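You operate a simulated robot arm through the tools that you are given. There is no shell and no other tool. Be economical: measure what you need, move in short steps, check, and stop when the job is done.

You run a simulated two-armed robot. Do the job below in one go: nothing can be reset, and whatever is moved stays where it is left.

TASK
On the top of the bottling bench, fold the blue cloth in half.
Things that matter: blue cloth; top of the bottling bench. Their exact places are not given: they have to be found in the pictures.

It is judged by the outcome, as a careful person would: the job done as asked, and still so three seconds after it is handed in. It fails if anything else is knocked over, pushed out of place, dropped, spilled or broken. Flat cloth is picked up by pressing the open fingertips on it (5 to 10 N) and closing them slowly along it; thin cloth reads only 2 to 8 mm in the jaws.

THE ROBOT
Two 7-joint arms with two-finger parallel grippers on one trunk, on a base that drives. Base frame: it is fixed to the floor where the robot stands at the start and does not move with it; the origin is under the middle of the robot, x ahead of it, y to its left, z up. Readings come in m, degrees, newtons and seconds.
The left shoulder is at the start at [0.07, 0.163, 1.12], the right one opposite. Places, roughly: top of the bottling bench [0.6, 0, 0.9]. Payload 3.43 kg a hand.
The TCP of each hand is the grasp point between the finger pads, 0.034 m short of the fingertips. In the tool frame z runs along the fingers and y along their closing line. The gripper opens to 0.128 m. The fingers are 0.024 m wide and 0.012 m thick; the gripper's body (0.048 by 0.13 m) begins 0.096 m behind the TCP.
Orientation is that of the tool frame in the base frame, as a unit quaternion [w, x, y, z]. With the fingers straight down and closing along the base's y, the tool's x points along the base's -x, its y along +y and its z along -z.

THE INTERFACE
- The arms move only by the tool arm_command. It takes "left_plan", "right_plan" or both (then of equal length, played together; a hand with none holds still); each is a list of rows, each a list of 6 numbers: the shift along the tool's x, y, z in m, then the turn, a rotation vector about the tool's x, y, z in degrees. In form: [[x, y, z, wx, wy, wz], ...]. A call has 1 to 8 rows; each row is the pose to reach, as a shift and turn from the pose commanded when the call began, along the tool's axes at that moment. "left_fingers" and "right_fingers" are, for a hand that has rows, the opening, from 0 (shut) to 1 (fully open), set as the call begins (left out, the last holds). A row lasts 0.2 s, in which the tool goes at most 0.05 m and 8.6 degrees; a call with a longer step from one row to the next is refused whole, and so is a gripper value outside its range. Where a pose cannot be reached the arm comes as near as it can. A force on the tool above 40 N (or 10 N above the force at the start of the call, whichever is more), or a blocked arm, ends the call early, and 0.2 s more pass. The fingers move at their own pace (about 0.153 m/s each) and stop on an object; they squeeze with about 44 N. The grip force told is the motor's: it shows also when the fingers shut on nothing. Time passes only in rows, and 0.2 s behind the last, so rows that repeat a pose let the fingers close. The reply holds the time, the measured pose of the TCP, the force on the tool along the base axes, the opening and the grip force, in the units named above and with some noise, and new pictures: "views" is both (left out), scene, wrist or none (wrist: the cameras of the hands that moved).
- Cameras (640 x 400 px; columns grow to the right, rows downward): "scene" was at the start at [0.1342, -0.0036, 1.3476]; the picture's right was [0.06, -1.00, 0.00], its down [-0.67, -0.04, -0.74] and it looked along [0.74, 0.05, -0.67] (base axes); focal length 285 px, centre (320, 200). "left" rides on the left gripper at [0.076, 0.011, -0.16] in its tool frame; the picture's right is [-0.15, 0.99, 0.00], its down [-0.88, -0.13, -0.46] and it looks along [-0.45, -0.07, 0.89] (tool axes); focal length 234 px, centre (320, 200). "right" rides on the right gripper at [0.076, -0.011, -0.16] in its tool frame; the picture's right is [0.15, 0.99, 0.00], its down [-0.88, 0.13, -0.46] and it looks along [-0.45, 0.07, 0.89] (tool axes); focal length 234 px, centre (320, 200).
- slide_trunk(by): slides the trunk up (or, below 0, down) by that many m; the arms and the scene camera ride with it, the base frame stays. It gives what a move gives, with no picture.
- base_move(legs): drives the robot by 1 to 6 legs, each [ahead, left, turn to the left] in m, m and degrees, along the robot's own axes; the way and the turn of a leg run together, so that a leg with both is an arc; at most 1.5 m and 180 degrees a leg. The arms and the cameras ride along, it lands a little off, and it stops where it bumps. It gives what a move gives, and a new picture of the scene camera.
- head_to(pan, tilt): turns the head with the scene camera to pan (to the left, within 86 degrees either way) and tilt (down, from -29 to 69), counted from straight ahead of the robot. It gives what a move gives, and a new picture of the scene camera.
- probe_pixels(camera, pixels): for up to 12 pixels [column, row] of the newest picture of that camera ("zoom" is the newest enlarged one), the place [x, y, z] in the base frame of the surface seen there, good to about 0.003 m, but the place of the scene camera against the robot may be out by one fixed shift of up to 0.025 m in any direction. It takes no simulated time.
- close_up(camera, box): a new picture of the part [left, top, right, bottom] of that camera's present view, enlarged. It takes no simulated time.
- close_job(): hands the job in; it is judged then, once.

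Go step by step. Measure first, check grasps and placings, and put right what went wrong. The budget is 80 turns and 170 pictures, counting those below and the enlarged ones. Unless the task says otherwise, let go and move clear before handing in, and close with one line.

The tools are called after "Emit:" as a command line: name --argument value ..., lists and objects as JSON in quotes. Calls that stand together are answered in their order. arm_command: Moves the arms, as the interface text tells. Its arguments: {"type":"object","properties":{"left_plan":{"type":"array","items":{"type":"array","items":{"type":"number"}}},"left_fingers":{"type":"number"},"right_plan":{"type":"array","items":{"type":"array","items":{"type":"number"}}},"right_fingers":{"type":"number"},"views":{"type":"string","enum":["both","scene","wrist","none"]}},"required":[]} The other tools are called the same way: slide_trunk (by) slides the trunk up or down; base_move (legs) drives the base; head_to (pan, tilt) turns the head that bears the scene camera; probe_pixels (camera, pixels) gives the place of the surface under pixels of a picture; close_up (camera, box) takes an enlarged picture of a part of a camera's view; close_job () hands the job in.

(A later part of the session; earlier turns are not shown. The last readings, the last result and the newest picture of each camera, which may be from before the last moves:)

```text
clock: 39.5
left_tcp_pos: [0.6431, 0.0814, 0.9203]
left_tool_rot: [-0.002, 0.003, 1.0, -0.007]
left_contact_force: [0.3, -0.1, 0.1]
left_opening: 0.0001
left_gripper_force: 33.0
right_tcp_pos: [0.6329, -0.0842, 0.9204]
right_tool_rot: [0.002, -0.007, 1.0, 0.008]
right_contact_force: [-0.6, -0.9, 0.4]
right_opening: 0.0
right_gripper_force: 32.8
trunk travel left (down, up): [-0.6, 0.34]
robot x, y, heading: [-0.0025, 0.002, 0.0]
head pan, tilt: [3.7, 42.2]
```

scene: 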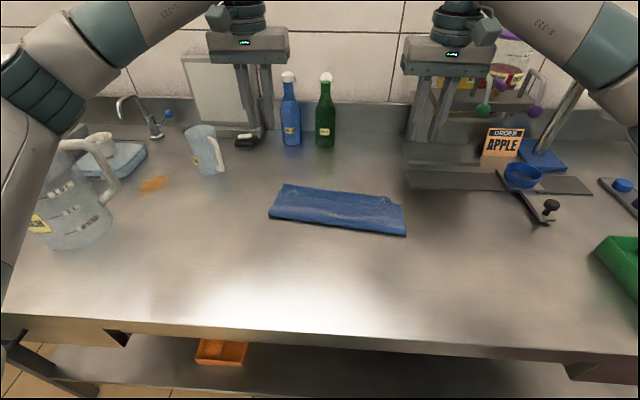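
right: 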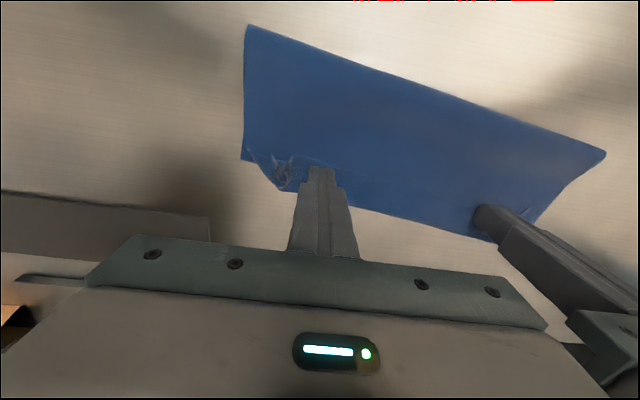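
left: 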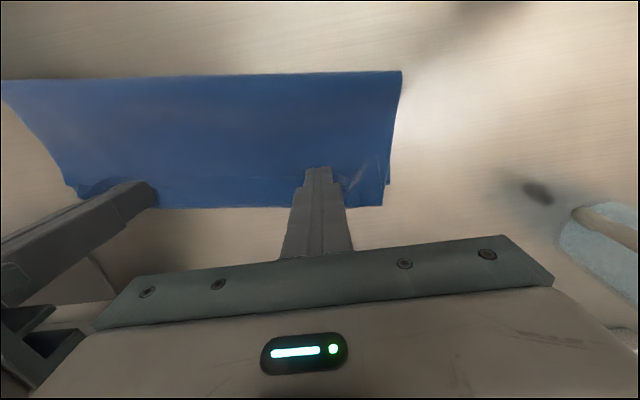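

Tips are about 5 mm above the table and have just reached the strip with no force yet. I'll press 3.5 mm more and drag forward 6 cm.

Emit:
arm_command --left_plan '[[0, 0, 0.0025, 0, 0, 0], [-0.003, 0, 0.0035, 0, 0, 0], [-0.012, 0, 0.0035, 0, 0, 0], [-0.022, 0, 0.0035, 0, 0, 0], [-0.033, 0, 0.0035, 0, 0, 0], [-0.044, 0, 0.0035, 0, 0, 0], [-0.056, 0, 0.0035, 0, 0, 0]]' --right_plan '[[0, 0, 0.0025, 0, 0, 0], [-0.003, 0, 0.0035, 0, 0, 0], [-0.012, 0, 0.0035, 0, 0, 0], [-0.022, 0, 0.0035, 0, 0, 0], [-0.033, 0, 0.0035, 0, 0, 0], [-0.044, 0, 0.0035, 0, 0, 0], [-0.056, 0, 0.0035, 0, 0, 0]]'

```text
clock: 41.1
left_tcp_pos: [0.7001, 0.0829, 0.9162]
left_tool_rot: [-0.004, 0.002, 1.0, -0.007]
left_contact_force: [0.6, -0.7, 0.0]
left_opening: 0.0
left_gripper_force: 33.1
right_tcp_pos: [0.6877, -0.0826, 0.9171]
right_tool_rot: [0.002, -0.007, 1.0, 0.009]
right_contact_force: [0.5, 0.0, -0.5]
right_opening: 0.0
right_gripper_force: 32.5
trunk travel left (down, up): [-0.6, 0.34]
robot x, y, heading: [-0.003, 0.0027, 0.5]
head pan, tilt: [3.7, 42.2]
```

scene: 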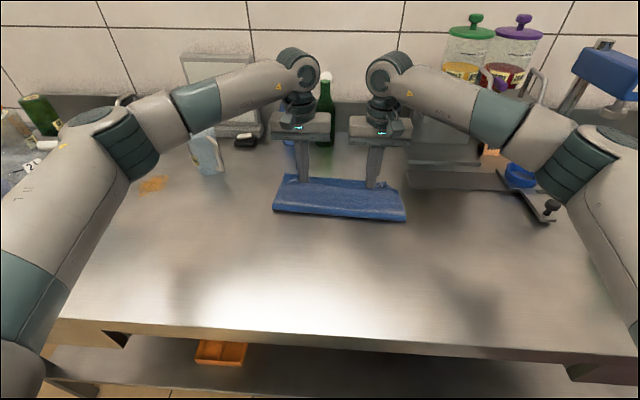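
right: 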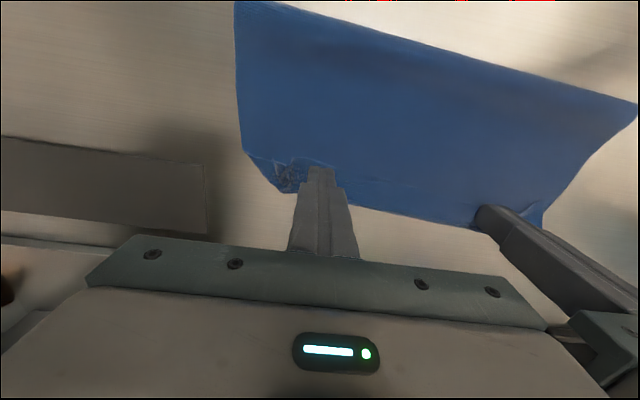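
left: 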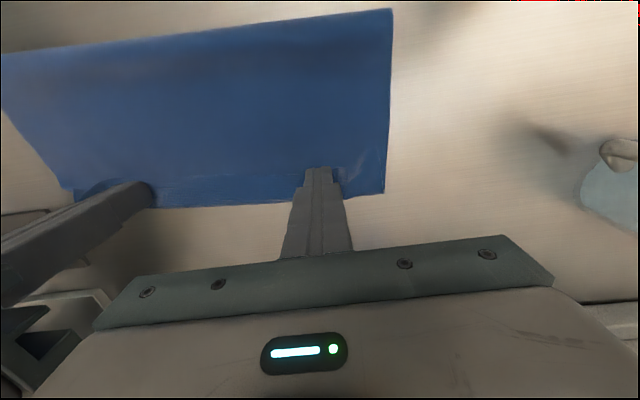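

The strip and top layer moved forward together, so this didn't unroll it. I'll lift and look at the state.

Emit:
arm_command --left_plan '[[0, 0, -0.04, 0, 0, 0], [0.01, 0.02, -0.08, 0, 0, 0], [0.025, 0.045, -0.12, 0, 0, 0], [0.04, 0.07, -0.15, 0, 0, 0], [0.05, 0.08, -0.165, 0, 0, 0]]' --right_plan '[[0, 0, -0.04, 0, 0, 0], [0.01, -0.02, -0.08, 0, 0, 0], [0.025, -0.045, -0.12, 0, 0, 0], [0.04, -0.07, -0.15, 0, 0, 0], [0.05, -0.08, -0.165, 0, 0, 0]]'

Emit:
close_up --camera "scene" --box '[220, 140, 440, 260]'

Emit:
close_up --camera "right" --box '[310, 40, 560, 200]'

```text
clock: 42.4
left_tcp_pos: [0.6488, 0.1652, 1.0795]
left_tool_rot: [-0.002, 0.003, 1.0, -0.007]
left_contact_force: [-0.2, 0.1, 0.0]
left_opening: 0.0
left_gripper_force: 33.3
right_tcp_pos: [0.6358, -0.1666, 1.0827]
right_tool_rot: [0.002, -0.007, 1.0, 0.009]
right_contact_force: [-1.1, 0.0, -0.2]
right_opening: 0.0001
right_gripper_force: 33.3
trunk travel left (down, up): [-0.6, 0.34]
robot x, y, heading: [-0.0017, 0.0012, 0.1]
head pan, tilt: [3.7, 42.2]
```

scene: 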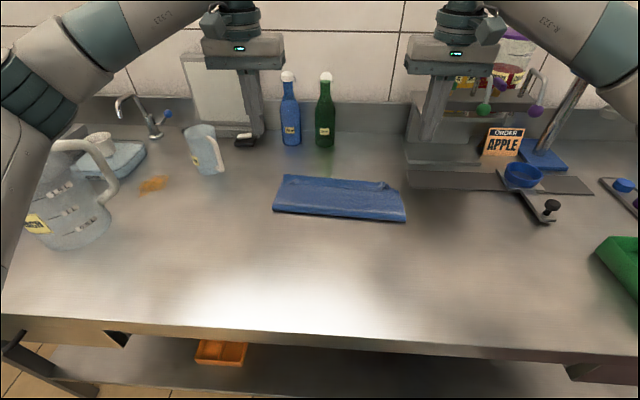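
right: 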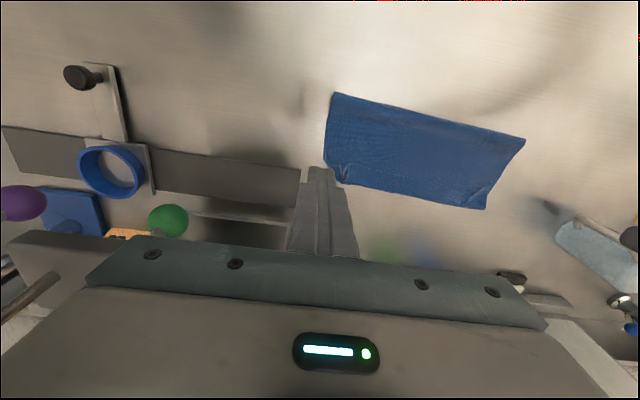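
left: 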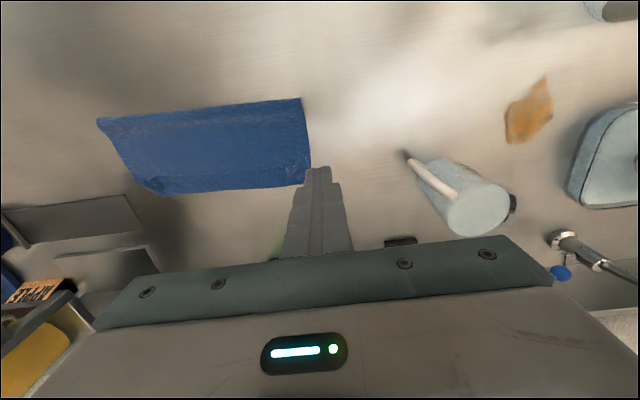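

```text
2.91 times, centred on (330, 200) of scene
```

zoom: 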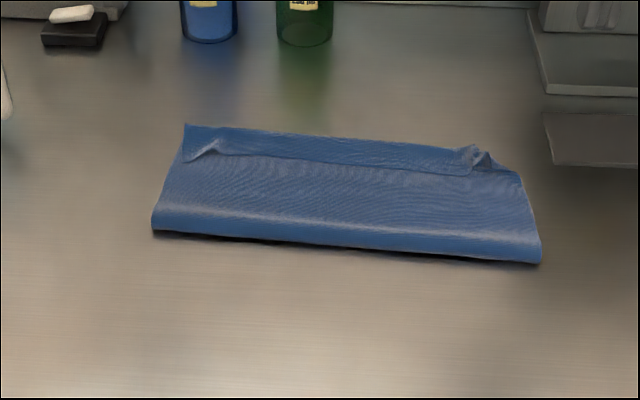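

```text
2.50 times, centred on (435, 120) of right
```

zoom: 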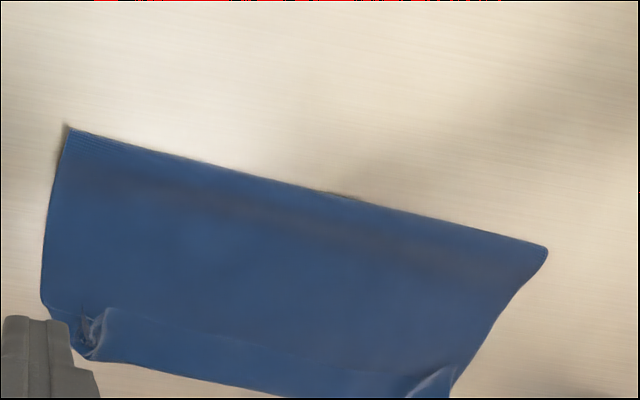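

Pressing drags both layers together, so the whole folded cloth moved about 4 cm forward. I'll use the same effect to drag it back toward the robot, which gives room to tilt the hands; first I'll press on the body at x≈0.625.

Emit:
arm_command --left_plan '[[0.006, -0.03, 0.035, 0, 0, 0], [0.012, -0.06, 0.07, 0, 0, 0], [0.019, -0.08, 0.11, 0, 0, 0], [0.019, -0.08, 0.145, 0, 0, 0], [0.019, -0.08, 0.16, 0, 0, 0], [0.019, -0.08, 0.1635, 0, 0, 0], [0.019, -0.08, 0.1655, 0, 0, 0]]' --right_plan '[[0.006, 0.03, 0.035, 0, 0, 0], [0.012, 0.06, 0.07, 0, 0, 0], [0.016, 0.082, 0.11, 0, 0, 0], [0.016, 0.082, 0.148, 0, 0, 0], [0.016, 0.082, 0.163, 0, 0, 0], [0.016, 0.082, 0.1665, 0, 0, 0], [0.016, 0.082, 0.1685, 0, 0, 0]]' --views "none"

Emit:
arm_command --left_plan '[[0.01, 0, 0.0005, 0, 0, 0], [0.025, 0, 0.0005, 0, 0, 0], [0.042, 0, 0.0005, 0, 0, 0], [0.06, 0, 0.0005, 0, 0, 0], [0.078, 0, 0.0005, 0, 0, 0], [0.096, 0, 0.0005, 0, 0, 0], [0.112, 0, 0.0005, 0, 0, 0], [0.12, 0, 0, 0, 0, 0]]' --right_plan '[[0.01, 0, 0.0005, 0, 0, 0], [0.025, 0, 0.0005, 0, 0, 0], [0.042, 0, 0.0005, 0, 0, 0], [0.06, 0, 0.0005, 0, 0, 0], [0.078, 0, 0.0005, 0, 0, 0], [0.096, 0, 0.0005, 0, 0, 0], [0.112, 0, 0.0005, 0, 0, 0], [0.12, 0, 0, 0, 0, 0]]' --views "scene"

```text
clock: 44.0
left_tcp_pos: [0.6292, 0.0837, 0.9177]
left_tool_rot: [-0.003, 0.003, 1.0, -0.007]
left_contact_force: [-0.1, -0.2, 0.1]
left_opening: 0.0003
left_gripper_force: 32.9
right_tcp_pos: [0.6194, -0.081, 0.9149]
right_tool_rot: [0.003, -0.007, 1.0, 0.009]
right_contact_force: [-0.7, 0.4, 6.7]
right_opening: 0.0001
right_gripper_force: 32.9
trunk travel left (down, up): [-0.6, 0.34]
robot x, y, heading: [0.0012, -0.0012, 0.1]
head pan, tilt: [3.7, 42.2]
```

```text
clock: 45.5
left_tcp_pos: [0.5236, 0.0831, 0.9173]
left_tool_rot: [-0.003, 0.003, 1.0, -0.007]
left_contact_force: [-0.1, -0.5, 0.5]
left_opening: 0.0
left_gripper_force: 33.2
right_tcp_pos: [0.5149, -0.0826, 0.916]
right_tool_rot: [0.005, -0.007, 1.0, 0.011]
right_contact_force: [-3.5, -0.4, 15.7]
right_opening: 0.0
right_gripper_force: 33.4
trunk travel left (down, up): [-0.6, 0.34]
robot x, y, heading: [0.0001, 0.0031, -0.1]
head pan, tilt: [3.7, 42.2]
stopped in row 7 (right hand): the force on the tool passed its limit (the readings are from after the stop); the commanded pose is now the measured one
```

scene: 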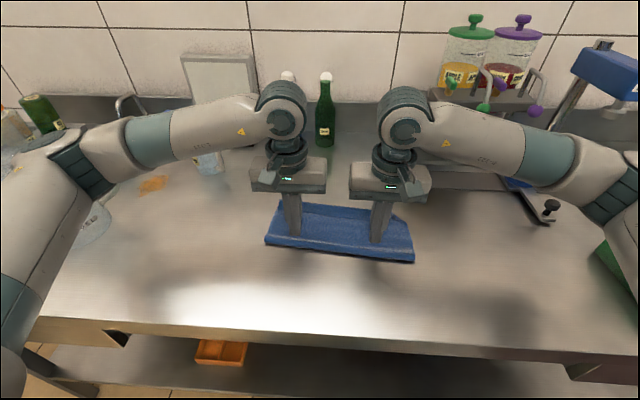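

The cloth followed and is about 10 cm nearer. I'll lift and look at the state from above.

Emit:
arm_command --left_plan '[[0, 0, -0.04, 0, 0, 0], [-0.02, 0.02, -0.08, 0, 0, 0], [-0.045, 0.045, -0.12, 0, 0, 0], [-0.07, 0.07, -0.15, 0, 0, 0], [-0.09, 0.08, -0.165, 0, 0, 0]]' --right_plan '[[0, 0, -0.04, 0, 0, 0], [-0.02, -0.02, -0.08, 0, 0, 0], [-0.045, -0.045, -0.12, 0, 0, 0], [-0.07, -0.07, -0.15, 0, 0, 0], [-0.09, -0.08, -0.165, 0, 0, 0]]' --views "wrist"

Emit:
close_up --camera "scene" --box '[230, 170, 450, 290]'

Emit:
close_up --camera "right" --box '[310, 0, 560, 160]'

```text
refused: row 3 steps farther than a row can; nothing moved
```

```text
2.91 times, centred on (340, 230) of scene
```

zoom: 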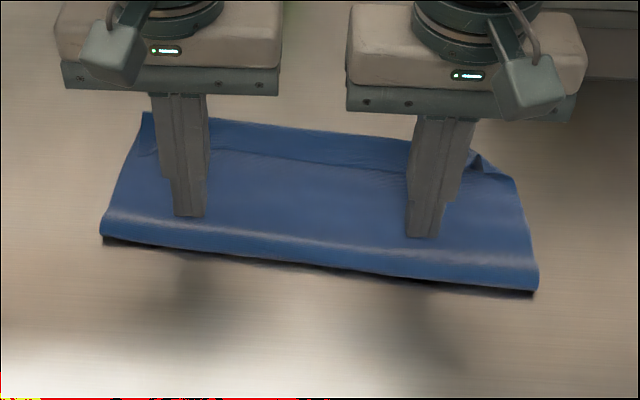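

```text
2.50 times, centred on (435, 80) of right
```

zoom: 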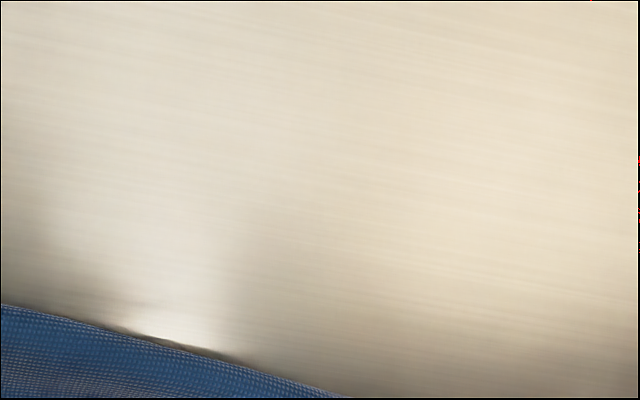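

I'll resend with smaller steps.

Emit:
arm_command --left_plan '[[0, 0, -0.035, 0, 0, 0], [-0.015, 0.01, -0.07, 0, 0, 0], [-0.035, 0.025, -0.1, 0, 0, 0], [-0.06, 0.045, -0.125, 0, 0, 0], [-0.085, 0.06, -0.14, 0, 0, 0], [-0.11, 0.07, -0.15, 0, 0, 0]]' --right_plan '[[0, 0, -0.035, 0, 0, 0], [-0.015, -0.01, -0.07, 0, 0, 0], [-0.035, -0.025, -0.1, 0, 0, 0], [-0.06, -0.045, -0.125, 0, 0, 0], [-0.085, -0.06, -0.14, 0, 0, 0], [-0.11, -0.07, -0.15, 0, 0, 0]]' --left_fingers 0.25 --right_fingers 0.25 --views "wrist"

Emit:
close_up --camera "scene" --box '[230, 170, 450, 290]'

Emit:
close_up --camera "right" --box '[310, 20, 560, 180]'

```text
clock: 46.9
left_tcp_pos: [0.6375, 0.1549, 1.0632]
left_tool_rot: [-0.003, 0.002, 1.0, -0.007]
left_contact_force: [0.5, -0.1, -0.6]
left_opening: 0.0321
left_gripper_force: 0.0
right_tcp_pos: [0.6256, -0.1557, 1.0623]
right_tool_rot: [0.003, -0.006, 1.0, 0.01]
right_contact_force: [-0.2, 0.2, 0.0]
right_opening: 0.0319
right_gripper_force: 0.1
trunk travel left (down, up): [-0.6, 0.34]
robot x, y, heading: [0.0023, 0.0016, 0.2]
head pan, tilt: [3.7, 42.2]
```

right: 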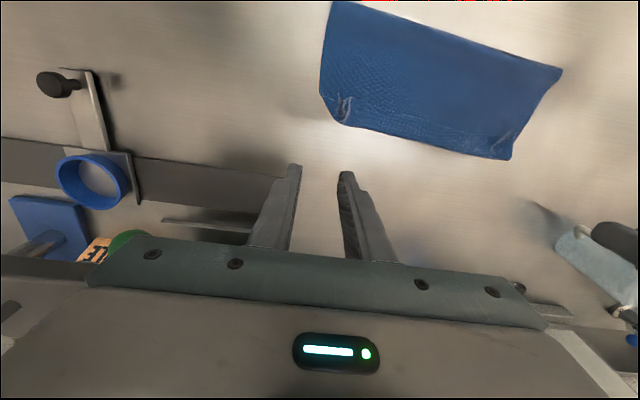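
left: 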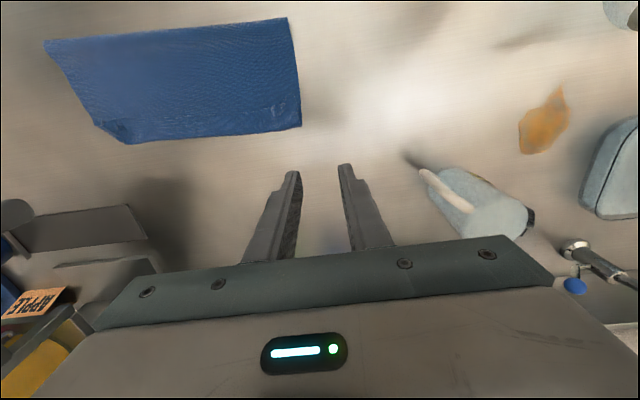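

```text
2.91 times, centred on (340, 230) of scene
```

zoom: 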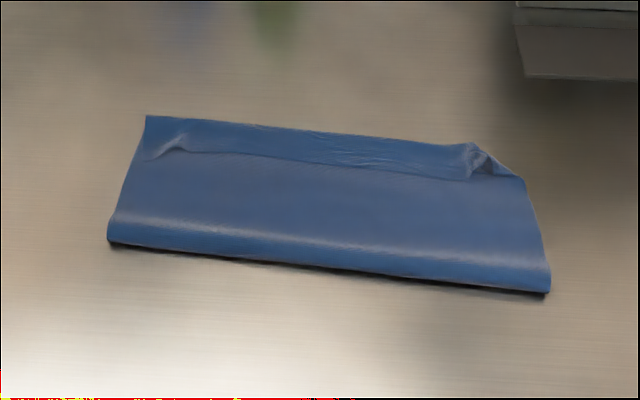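

```text
2.50 times, centred on (435, 100) of right
```

zoom: 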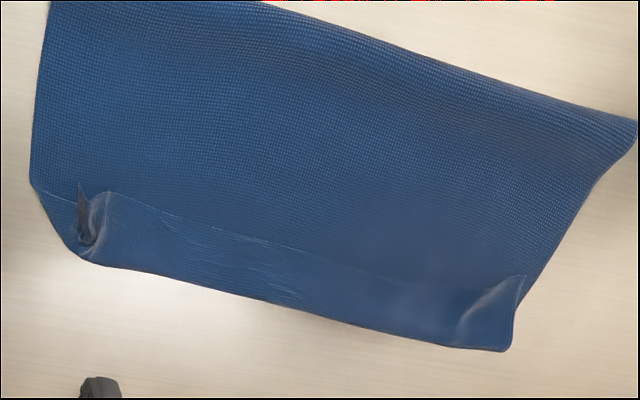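

The folded cloth is now nearer with plenty of room behind it. I'll measure its outline, creases and strip edge.

Emit:
probe_pixels --camera "zoom" --pixels '[[52, 6], [350, 40], [634, 125], [33, 180], [95, 260], [270, 302], [480, 346], [510, 345], [80, 185], [110, 193], [300, 255], [522, 278]]'

Emit:
close_up --camera "left" --box '[40, 10, 320, 160]'

```text
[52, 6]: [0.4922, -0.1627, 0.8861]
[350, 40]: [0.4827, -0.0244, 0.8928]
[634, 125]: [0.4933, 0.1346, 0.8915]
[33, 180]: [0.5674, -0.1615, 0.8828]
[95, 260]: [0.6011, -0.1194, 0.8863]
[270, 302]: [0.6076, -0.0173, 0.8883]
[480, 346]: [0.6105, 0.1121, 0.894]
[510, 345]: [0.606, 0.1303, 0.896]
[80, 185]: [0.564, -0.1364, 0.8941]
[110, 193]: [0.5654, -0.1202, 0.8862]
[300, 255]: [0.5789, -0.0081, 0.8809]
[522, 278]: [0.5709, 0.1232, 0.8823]
```

```text
2.29 times, centred on (180, 85) of left
```

zoom: 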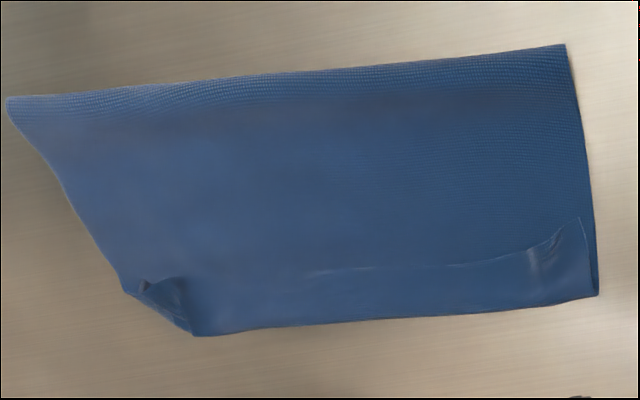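

The fold is at x≈0.483, the strip's crease at ≈0.607, its free edge at ≈0.575, and the lower edge beneath it at about 0.575. I'll go over the two standing creases, left (0.570, 0.123) and right (0.563, -0.128), to pinch just the edge.

Emit:
probe_pixels --camera "zoom" --pixels '[[578, 222], [560, 240], [535, 255], [540, 280], [520, 255], [150, 285], [180, 282]]'

Emit:
arm_command --left_plan '[[0.02, -0.01, 0.02, 0, 0, 0], [0.045, -0.02, 0.04, 0, 0, 0], [0.0675, -0.032, 0.065, 0, 0, 0], [0.0675, -0.032, 0.095, 0, 0, 0], [0.0675, -0.032, 0.118, 0, 0, 0], [0.0675, -0.032, 0.118, 0, 0, 0]]' --right_plan '[[0.02, 0.01, 0.02, 0, 0, 0], [0.045, 0.02, 0.04, 0, 0, 0], [0.0625, 0.0277, 0.065, 0, 0, 0], [0.0625, 0.0277, 0.095, 0, 0, 0], [0.0625, 0.0277, 0.117, 0, 0, 0], [0.0625, 0.0277, 0.117, 0, 0, 0]]' --left_fingers 0.36 --right_fingers 0.36 --views "none"

Emit:
close_up --camera "right" --box '[230, 60, 430, 260]'

Emit:
close_up --camera "left" --box '[220, 60, 420, 260]'

```text
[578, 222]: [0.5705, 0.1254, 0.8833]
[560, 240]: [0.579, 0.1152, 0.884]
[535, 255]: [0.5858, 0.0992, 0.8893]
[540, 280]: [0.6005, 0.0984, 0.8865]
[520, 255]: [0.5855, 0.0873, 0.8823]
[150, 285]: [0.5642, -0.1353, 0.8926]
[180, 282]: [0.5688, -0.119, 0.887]
```

```text
clock: 48.3
left_tcp_pos: [0.5666, 0.1201, 0.9461]
left_tool_rot: [-0.003, 0.002, 1.0, -0.007]
left_contact_force: [-0.2, 0.4, 0.3]
left_opening: 0.046
left_gripper_force: 0.0
right_tcp_pos: [0.5643, -0.1243, 0.9462]
right_tool_rot: [0.005, -0.007, 1.0, 0.01]
right_contact_force: [-0.7, 0.1, 0.0]
right_opening: 0.0461
right_gripper_force: 0.0
trunk travel left (down, up): [-0.6, 0.34]
robot x, y, heading: [0.0005, -0.0005, 0.3]
head pan, tilt: [3.7, 42.2]
```

```text
2.00 times, centred on (330, 160) of right
```

zoom: 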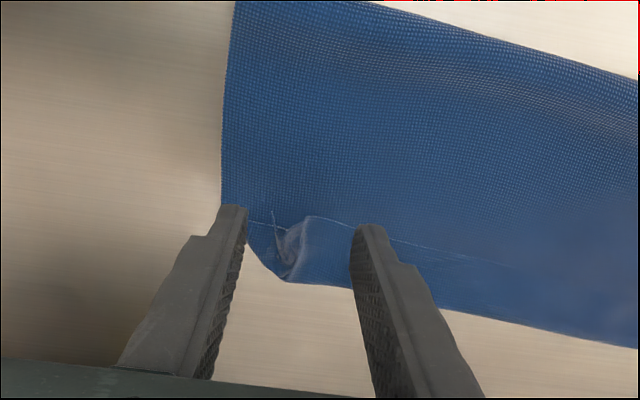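

```text
2.00 times, centred on (320, 160) of left
```

zoom: 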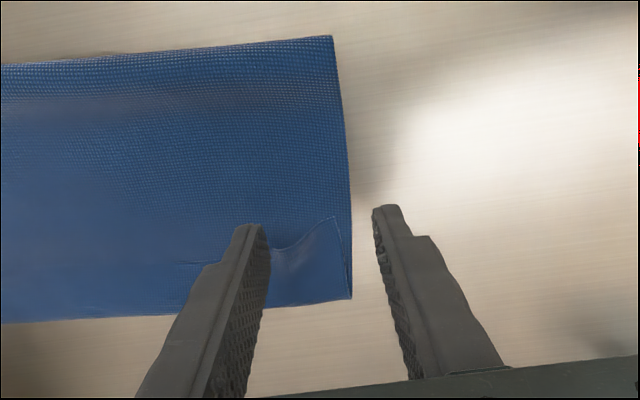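

The right crease is centred, but on the left the crease bump is further in, near (0.586, 0.099). I'll shift the left hand there, lower both and start closing.

Emit:
arm_command --left_plan '[[-0.008, -0.01, 0, 0, 0, 0], [-0.0155, -0.018, 0.01, 0, 0, 0], [-0.0155, -0.018, 0.02, 0, 0, 0], [-0.0155, -0.018, 0.028, 0, 0, 0], [-0.0155, -0.018, 0.029, 0, 0, 0]]' --right_plan '[[-0.003, 0, 0, 0, 0, 0], [-0.003, 0, 0.01, 0, 0, 0], [-0.003, 0, 0.02, 0, 0, 0], [-0.003, 0, 0.028, 0, 0, 0], [-0.003, 0, 0.028, 0, 0, 0]]' --views "none"

Emit:
arm_command --left_plan '[[0, 0, 0.001, 0, 0, 0], [0, 0, 0.001, 0, 0, 0]]' --right_plan '[[0, 0, 0, 0, 0, 0], [0, 0, 0, 0, 0, 0]]' --left_fingers 0.2 --right_fingers 0.15 --views "none"

Emit:
close_up --camera "right" --box '[230, 60, 430, 260]'

Emit:
close_up --camera "left" --box '[220, 60, 420, 260]'

```text
clock: 49.5
left_tcp_pos: [0.5834, 0.1026, 0.9185]
left_tool_rot: [-0.002, 0.002, 1.0, -0.007]
left_contact_force: [0.1, 0.8, 0.9]
left_opening: 0.0463
left_gripper_force: 0.1
right_tcp_pos: [0.5674, -0.1245, 0.9172]
right_tool_rot: [0.004, -0.006, 1.0, 0.009]
right_contact_force: [0.6, 0.3, -0.1]
right_opening: 0.0462
right_gripper_force: 0.1
trunk travel left (down, up): [-0.6, 0.34]
robot x, y, heading: [0.0012, -0.0009, -0.2]
head pan, tilt: [3.7, 42.2]
```

```text
clock: 50.1
left_tcp_pos: [0.5819, 0.1031, 0.9191]
left_tool_rot: [-0.003, 0.003, 1.0, -0.007]
left_contact_force: [0.0, -0.8, -0.4]
left_opening: 0.0256
left_gripper_force: 0.0
right_tcp_pos: [0.5677, -0.1249, 0.9178]
right_tool_rot: [0.004, -0.006, 1.0, 0.011]
right_contact_force: [-0.4, -0.4, 0.0]
right_opening: 0.0193
right_gripper_force: 0.1
trunk travel left (down, up): [-0.6, 0.34]
robot x, y, heading: [-0.0012, 0.0004, 0.1]
head pan, tilt: [3.7, 42.2]
```

```text
2.00 times, centred on (330, 160) of right
```

zoom: 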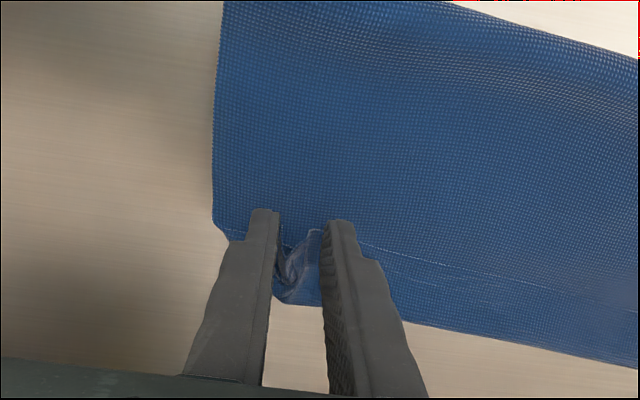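

```text
2.00 times, centred on (320, 160) of left
```

zoom: 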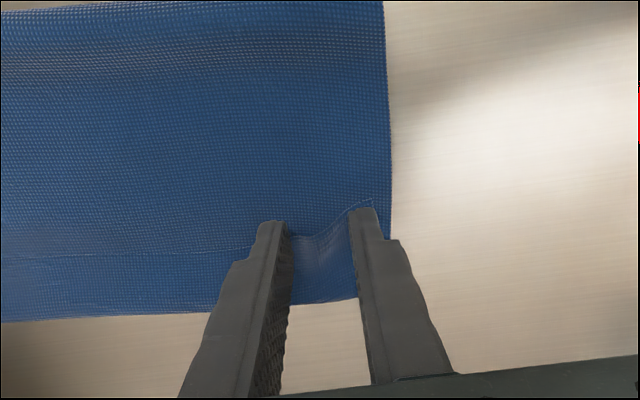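

The right crease is captured; the left has only a gentle bump. I'll press the left hand 3 mm further and close it gradually while the right closes.

Emit:
arm_command --left_plan '[[0, 0, 0.0025, 0, 0, 0], [0, 0, 0.003, 0, 0, 0]]' --right_plan '[[0, 0, 0.001, 0, 0, 0], [0, 0, 0.001, 0, 0, 0]]' --left_fingers 0.15 --right_fingers 0 --views "none"

Emit:
arm_command --left_plan '[[0, 0, 0, 0, 0, 0], [0, 0, 0, 0, 0, 0]]' --left_fingers 0.08 --views "none"

Emit:
arm_command --left_plan '[[0, 0, 0, 0, 0, 0], [0, 0, 0, 0, 0, 0]]' --left_fingers 0 --views "none"

Emit:
arm_command --left_plan '[[0, 0, -0.012, 0, 0, 0], [0, 0, -0.024, 0, 0, 0], [0, 0, -0.036, 0, 0, 0]]' --right_plan '[[0, 0, -0.012, 0, 0, 0], [0, 0, -0.024, 0, 0, 0], [0, 0, -0.036, 0, 0, 0]]'

```text
clock: 50.7
left_tcp_pos: [0.5819, 0.1026, 0.9143]
left_tool_rot: [-0.002, 0.004, 1.0, -0.007]
left_contact_force: [0.6, 0.5, 9.9]
left_opening: 0.0196
left_gripper_force: 0.0
right_tcp_pos: [0.5682, -0.124, 0.9175]
right_tool_rot: [0.003, -0.006, 1.0, 0.01]
right_contact_force: [-0.2, 0.9, 0.0]
right_opening: 0.002
right_gripper_force: 36.3
trunk travel left (down, up): [-0.6, 0.34]
robot x, y, heading: [-0.0016, 0.0013, 0.1]
head pan, tilt: [3.7, 42.2]
```

```text
clock: 51.3
left_tcp_pos: [0.5819, 0.1014, 0.9158]
left_tool_rot: [-0.001, 0.002, 1.0, -0.007]
left_contact_force: [2.1, -1.4, 12.5]
left_opening: 0.0092
left_gripper_force: 0.1
right_tcp_pos: [0.5673, -0.1248, 0.917]
right_tool_rot: [0.004, -0.006, 1.0, 0.01]
right_contact_force: [0.2, 0.1, 0.0]
right_opening: 0.0021
right_gripper_force: 37.1
trunk travel left (down, up): [-0.6, 0.34]
robot x, y, heading: [-0.0017, 0.0001, 0.3]
head pan, tilt: [3.7, 42.2]
```

```text
clock: 51.9
left_tcp_pos: [0.5811, 0.1021, 0.915]
left_tool_rot: [-0.002, 0.003, 1.0, -0.007]
left_contact_force: [2.2, 1.0, 17.6]
left_opening: 0.0016
left_gripper_force: 36.5
right_tcp_pos: [0.5668, -0.1234, 0.9171]
right_tool_rot: [0.005, -0.006, 1.0, 0.01]
right_contact_force: [0.5, 1.9, 0.3]
right_opening: 0.0022
right_gripper_force: 36.4
trunk travel left (down, up): [-0.6, 0.34]
robot x, y, heading: [-0.0023, 0.0005, 0.0]
head pan, tilt: [3.7, 42.2]
```

```text
clock: 52.7
left_tcp_pos: [0.5835, 0.1022, 0.9493]
left_tool_rot: [-0.004, 0.003, 1.0, -0.007]
left_contact_force: [-0.9, -1.7, 0.7]
left_opening: 0.0016
left_gripper_force: 36.0
right_tcp_pos: [0.5681, -0.1255, 0.956]
right_tool_rot: [0.005, -0.006, 1.0, 0.009]
right_contact_force: [0.4, 3.3, 0.1]
right_opening: 0.0017
right_gripper_force: 36.5
trunk travel left (down, up): [-0.6, 0.34]
robot x, y, heading: [-0.0027, 0.001, 0.1]
head pan, tilt: [3.7, 42.2]
```

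scene: 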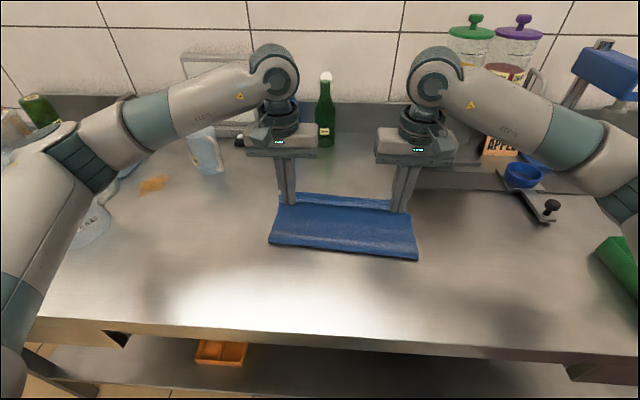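
right: 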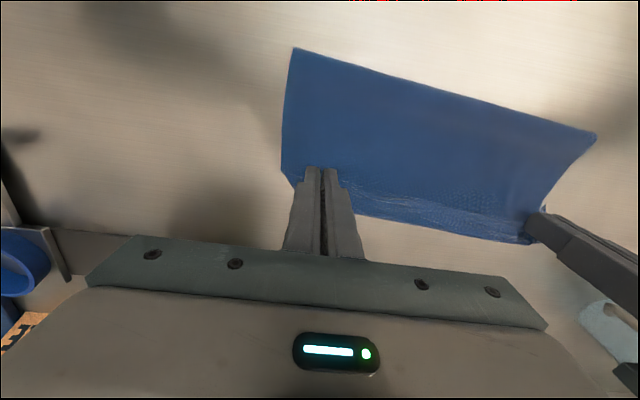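
left: 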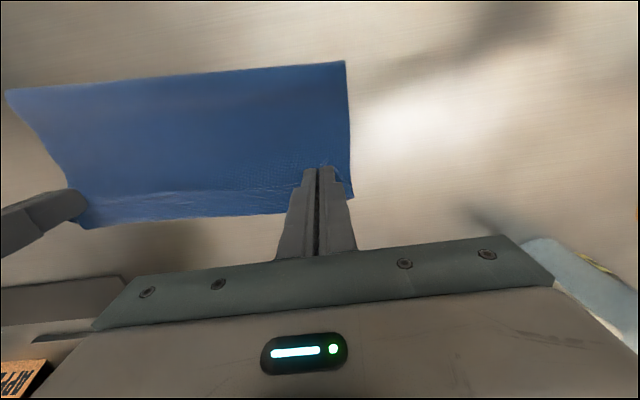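

Both corners hold. I'll carry the edge up and back to let the lower layer lie out flat again, and check that only the top layer is gripped.

Emit:
arm_command --left_plan '[[0.015, 0, -0.025, 0, 0, 0], [0.035, 0.001, -0.045, 0, 0, 0], [0.055, 0.001, -0.058, 0, 0, 0], [0.075, 0.002, -0.066, 0, 0, 0], [0.095, 0.002, -0.068, 0, 0, 0], [0.113, 0.003, -0.062, 0, 0, 0], [0.13, 0.003, -0.052, 0, 0, 0], [0.147, 0.004, -0.04, 0, 0, 0]]' --right_plan '[[0.015, 0, -0.02, 0, 0, 0], [0.035, 0.001, -0.04, 0, 0, 0], [0.055, 0.002, -0.053, 0, 0, 0], [0.074, 0.003, -0.061, 0, 0, 0], [0.092, 0.004, -0.063, 0, 0, 0], [0.109, 0.005, -0.057, 0, 0, 0], [0.126, 0.006, -0.047, 0, 0, 0], [0.142, 0.006, -0.035, 0, 0, 0]]'

```text
clock: 54.5
left_tcp_pos: [0.4372, 0.1091, 0.9899]
left_tool_rot: [-0.003, 0.003, 1.0, -0.007]
left_contact_force: [-1.7, -2.8, 0.8]
left_opening: 0.0017
left_gripper_force: 36.8
right_tcp_pos: [0.4242, -0.1214, 0.987]
right_tool_rot: [0.004, -0.006, 1.0, 0.009]
right_contact_force: [0.9, 2.7, 0.5]
right_opening: 0.0024
right_gripper_force: 36.9
trunk travel left (down, up): [-0.6, 0.34]
robot x, y, heading: [-0.0001, -0.0023, 0.1]
head pan, tilt: [3.7, 42.2]
```

scene: 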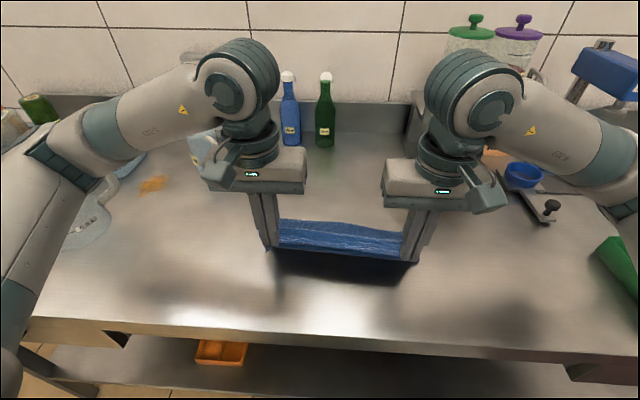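
right: 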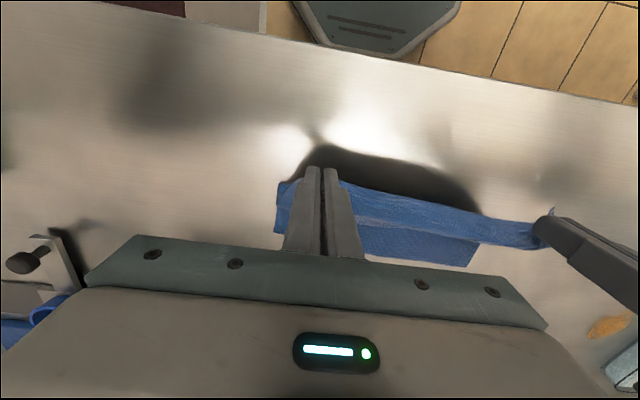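
left: 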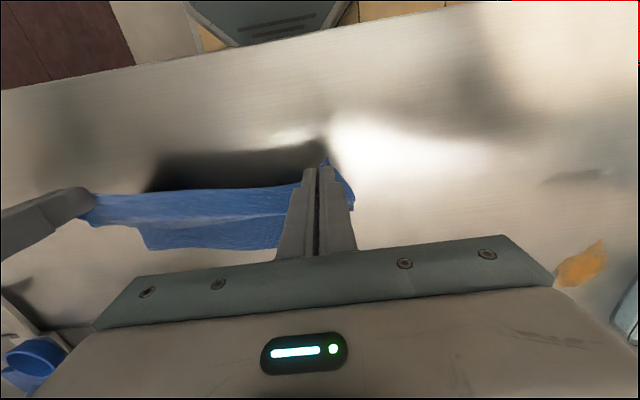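

Only the top layer is gripped. I'll probe the lower layer's far edge and the current bend.

Emit:
probe_pixels --camera "right" --pixels '[[277, 230], [467, 263], [420, 262], [390, 258]]'

Emit:
probe_pixels --camera "left" --pixels '[[149, 246], [200, 246], [270, 244], [143, 228]]'

Emit:
probe_pixels --camera "scene" --pixels '[[282, 221], [340, 227], [402, 233], [340, 235], [340, 245]]'

```text
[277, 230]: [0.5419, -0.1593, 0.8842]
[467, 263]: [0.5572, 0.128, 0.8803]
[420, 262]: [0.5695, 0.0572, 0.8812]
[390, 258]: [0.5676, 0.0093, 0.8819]
```

```text
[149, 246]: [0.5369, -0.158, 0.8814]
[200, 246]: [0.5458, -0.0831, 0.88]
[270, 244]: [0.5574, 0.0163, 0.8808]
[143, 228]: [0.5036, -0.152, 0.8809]
```

```text
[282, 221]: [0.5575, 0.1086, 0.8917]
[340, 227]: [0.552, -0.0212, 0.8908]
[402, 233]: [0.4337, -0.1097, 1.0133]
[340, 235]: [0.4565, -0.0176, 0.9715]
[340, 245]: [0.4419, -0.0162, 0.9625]
```

The far edge is at x≈0.54–0.56, so the fold line should be near 0.43, right under the hands. I'll drive the base back 0.07 m, taking the edge back so the lower layer lies flat up to that line.

Emit:
base_move --legs '[[-0.07, 0, 0]]'

```text
clock: 55.5
left_tcp_pos: [0.3663, 0.1084, 0.9911]
left_tool_rot: [-0.002, 0.002, 1.0, -0.007]
left_contact_force: [-0.9, -2.7, 0.7]
left_opening: 0.0012
left_gripper_force: 35.9
right_tcp_pos: [0.3529, -0.1207, 0.9887]
right_tool_rot: [0.005, -0.007, 1.0, 0.01]
right_contact_force: [0.5, 3.0, 0.5]
right_opening: 0.0024
right_gripper_force: 36.6
trunk travel left (down, up): [-0.6, 0.34]
robot x, y, heading: [-0.0714, -0.0024, 0.4]
head pan, tilt: [3.7, 42.2]
```

scene: 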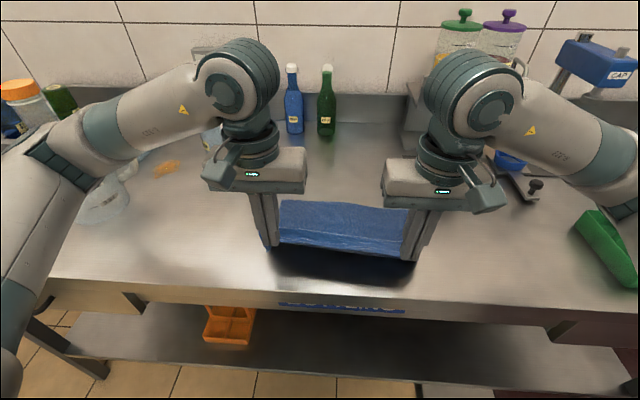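

The lower layer lies flatter now. I'll probe the far edge and the bend in the scene view.

Emit:
probe_pixels --camera "scene" --pixels '[[283, 203], [340, 207], [404, 212], [340, 220], [340, 230], [340, 238], [340, 246]]'

Emit:
close_up --camera "scene" --box '[240, 180, 440, 280]'

```text
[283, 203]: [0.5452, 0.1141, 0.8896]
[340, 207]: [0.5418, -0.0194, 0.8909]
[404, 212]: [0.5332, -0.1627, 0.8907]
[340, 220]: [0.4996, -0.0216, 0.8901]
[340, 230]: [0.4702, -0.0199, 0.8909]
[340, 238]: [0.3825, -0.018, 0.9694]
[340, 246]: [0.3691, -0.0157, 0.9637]
```

```text
3.20 times, centred on (340, 230) of scene
```

zoom: 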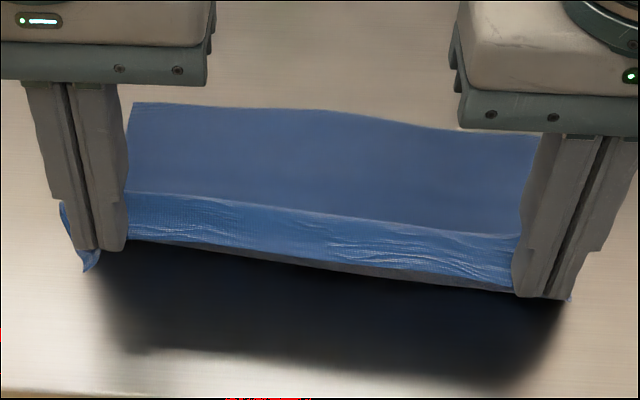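

The lower layer is flat, with its far edge at x≈0.547 (left), 0.543 (mid) and 0.535 (right). Now I'll take the arc over a fold line at ≈0.415, tilting the hands progressively so the edge doesn't turn back; this is the first half.

Emit:
arm_command --left_plan '[[-0.012, 0, -0.011, 0, 4, 0], [-0.0234, 0, -0.0206, 0, 8, 0], [-0.042, -0.001, -0.03, 0, 12, 0], [-0.0611, -0.001, -0.0366, 0, 16, 0], [-0.082, -0.002, -0.035, 0, 20, 0], [-0.1025, -0.003, -0.03, 0, 24, 0], [-0.122, -0.003, -0.021, 0, 28, 0], [-0.1417, -0.004, -0.0097, 0, 32, 0]]' --right_plan '[[-0.012, 0, -0.012, 0, 4, 0], [-0.0244, 0, -0.0225, 0, 8, 0], [-0.043, -0.001, -0.032, 0, 12, 0], [-0.0631, -0.001, -0.0386, 0, 16, 0], [-0.084, -0.002, -0.037, 0, 20, 0], [-0.1045, -0.003, -0.032, 0, 24, 0], [-0.124, -0.003, -0.023, 0, 28, 0], [-0.1437, -0.004, -0.0117, 0, 32, 0]]'

```text
clock: 57.3
left_tcp_pos: [0.5123, 0.1033, 0.9978]
left_tool_rot: [-0.279, 0.005, 0.96, -0.006]
left_contact_force: [0.6, 0.7, 0.1]
left_opening: 0.0015
left_gripper_force: 36.1
right_tcp_pos: [0.4989, -0.1215, 0.9987]
right_tool_rot: [-0.273, -0.009, 0.962, 0.008]
right_contact_force: [-0.3, 0.0, 0.3]
right_opening: 0.002
right_gripper_force: 37.2
trunk travel left (down, up): [-0.6, 0.34]
robot x, y, heading: [-0.0709, -0.0011, 0.1]
head pan, tilt: [3.7, 42.2]
```

scene: 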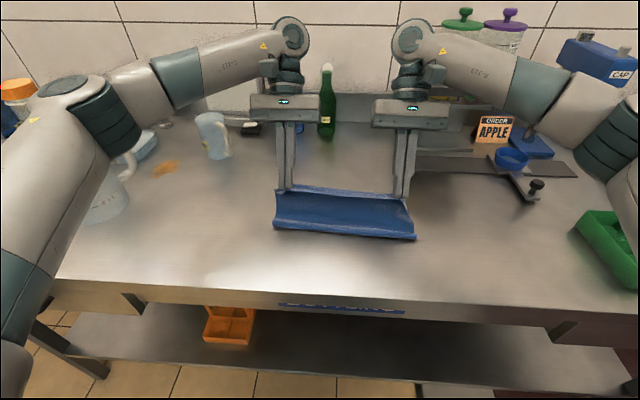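
right: 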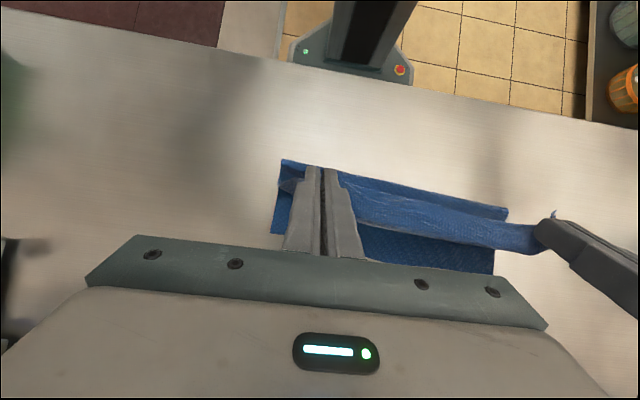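
left: 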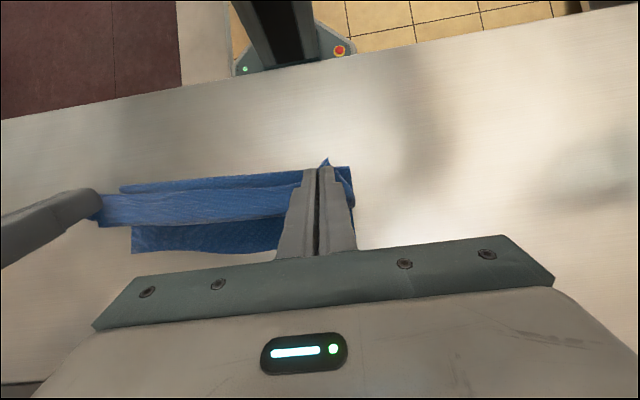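

The cloth hangs in a clean C with no turn-back. I'll check the fold line and far edge before landing.

Emit:
probe_pixels --camera "right" --pixels '[[284, 163], [400, 187], [505, 213], [275, 232], [490, 272], [420, 262]]'

Emit:
probe_pixels --camera "left" --pixels '[[348, 170], [200, 182], [125, 190], [136, 252], [200, 250], [265, 248]]'

Emit:
probe_pixels --camera "scene" --pixels '[[277, 225], [340, 232], [413, 239]]'

```text
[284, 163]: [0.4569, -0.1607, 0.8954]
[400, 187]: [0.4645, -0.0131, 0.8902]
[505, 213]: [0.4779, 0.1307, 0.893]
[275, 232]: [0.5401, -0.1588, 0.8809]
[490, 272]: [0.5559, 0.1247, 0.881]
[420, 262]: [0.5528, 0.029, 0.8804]
```

```text
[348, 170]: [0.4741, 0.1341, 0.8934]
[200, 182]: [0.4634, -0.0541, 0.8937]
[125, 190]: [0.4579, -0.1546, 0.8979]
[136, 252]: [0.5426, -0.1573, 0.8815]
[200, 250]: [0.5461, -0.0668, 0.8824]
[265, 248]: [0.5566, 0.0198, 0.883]
```

```text
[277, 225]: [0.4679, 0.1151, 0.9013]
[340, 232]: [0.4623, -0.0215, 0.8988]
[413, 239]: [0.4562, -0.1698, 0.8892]
```

The fold has already rolled to x≈0.465 because the sheet was slack; it needs to be at about 0.43. I'll go back to put the edge behind and above x≈0.425, then raise it so the sheet hangs taut and vertical over the right line.

Emit:
arm_command --left_plan '[[0.025, 0, -0.002, 0, -5, 0], [0.0498, 0.001, -0.004, 0, -11, 0], [0.07, 0.001, 0.004, 0, -16, 0], [0.0877, 0.002, 0.0127, 0, -22, 0], [0.1093, 0.002, 0.0441, 0, -22, 0], [0.1093, 0.002, 0.0441, 0, -22, 0], [0.0985, 0.002, 0.0284, 0, -22, 0], [0.0877, 0.002, 0.0127, 0, -22, 0]]' --right_plan '[[0.025, 0, -0.002, 0, -5, 0], [0.0495, 0.001, -0.004, 0, -11, 0], [0.068, 0.001, 0.004, 0, -16, 0], [0.0847, 0.002, 0.012, 0, -22, 0], [0.1063, 0.002, 0.0434, 0, -22, 0], [0.1063, 0.002, 0.0434, 0, -22, 0], [0.0955, 0.002, 0.0277, 0, -22, 0], [0.0847, 0.002, 0.012, 0, -22, 0]]'

Emit:
close_up --camera "scene" --box '[240, 160, 440, 280]'

```text
clock: 59.1
left_tcp_pos: [0.4292, 0.1065, 1.0342]
left_tool_rot: [-0.091, 0.004, 0.996, -0.007]
left_contact_force: [0.3, -2.5, 1.4]
left_opening: 0.0016
left_gripper_force: 36.2
right_tcp_pos: [0.4192, -0.1234, 1.033]
right_tool_rot: [-0.084, -0.009, 0.996, 0.009]
right_contact_force: [1.0, 2.9, 0.3]
right_opening: 0.0017
right_gripper_force: 36.7
trunk travel left (down, up): [-0.6, 0.34]
robot x, y, heading: [-0.0717, 0.0021, 0.3]
head pan, tilt: [3.7, 42.2]
```

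scene: 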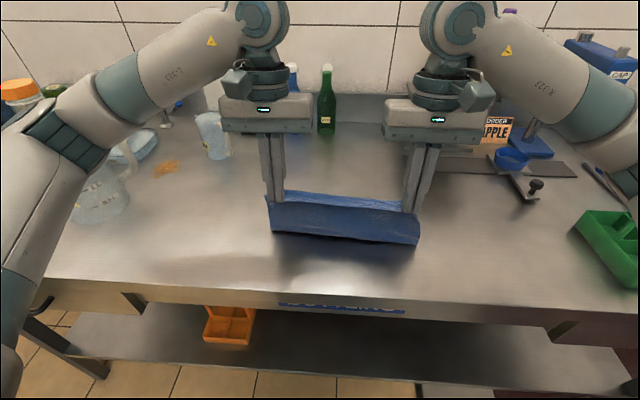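
right: 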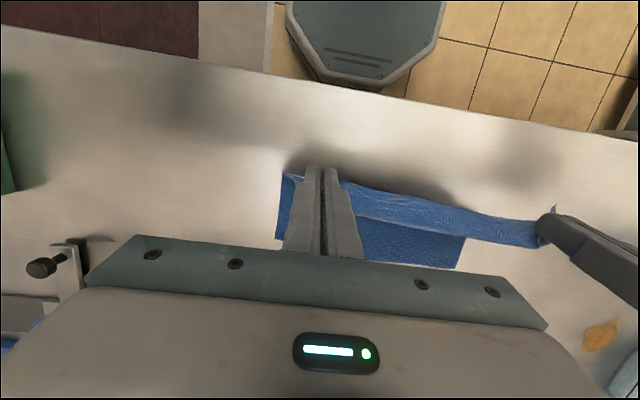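
left: 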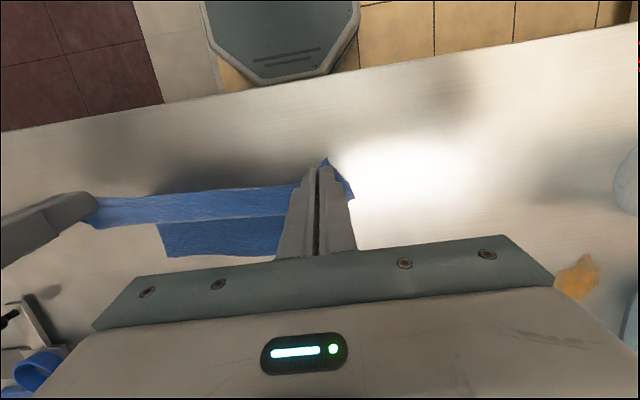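

```text
3.20 times, centred on (340, 220) of scene
```

zoom: 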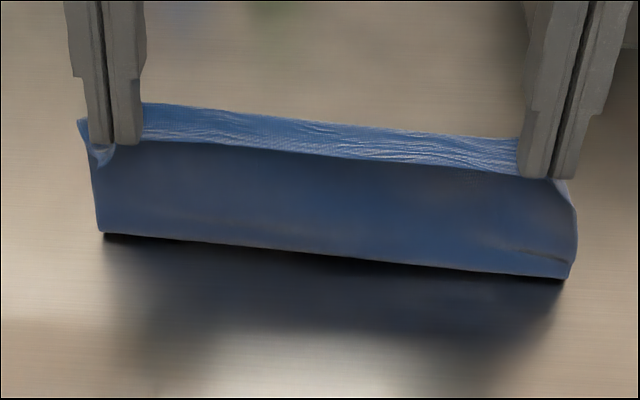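

The zoom shows the sheet standing vertical with a strip about 2.5 cm wide bending at the top. I'll probe its profile.

Emit:
probe_pixels --camera "zoom" --pixels '[[330, 126], [330, 140], [330, 154], [330, 165], [330, 200], [330, 230], [330, 250], [150, 108], [150, 140], [110, 228], [560, 272], [500, 165]]'

Emit:
probe_pixels --camera "right" --pixels '[[278, 236], [462, 264], [400, 255], [440, 214], [430, 232]]'

```text
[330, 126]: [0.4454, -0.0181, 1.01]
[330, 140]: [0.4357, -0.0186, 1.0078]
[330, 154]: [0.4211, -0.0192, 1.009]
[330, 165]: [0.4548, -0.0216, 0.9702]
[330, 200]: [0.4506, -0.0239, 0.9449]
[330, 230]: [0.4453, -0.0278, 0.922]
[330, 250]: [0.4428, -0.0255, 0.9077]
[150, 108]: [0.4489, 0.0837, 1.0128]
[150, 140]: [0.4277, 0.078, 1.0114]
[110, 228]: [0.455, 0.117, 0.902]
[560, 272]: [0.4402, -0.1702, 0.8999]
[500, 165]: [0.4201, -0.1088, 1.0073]
```

```text
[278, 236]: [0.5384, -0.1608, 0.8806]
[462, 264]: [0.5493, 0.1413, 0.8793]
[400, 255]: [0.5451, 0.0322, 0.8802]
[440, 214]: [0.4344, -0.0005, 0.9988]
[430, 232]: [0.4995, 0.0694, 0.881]
```

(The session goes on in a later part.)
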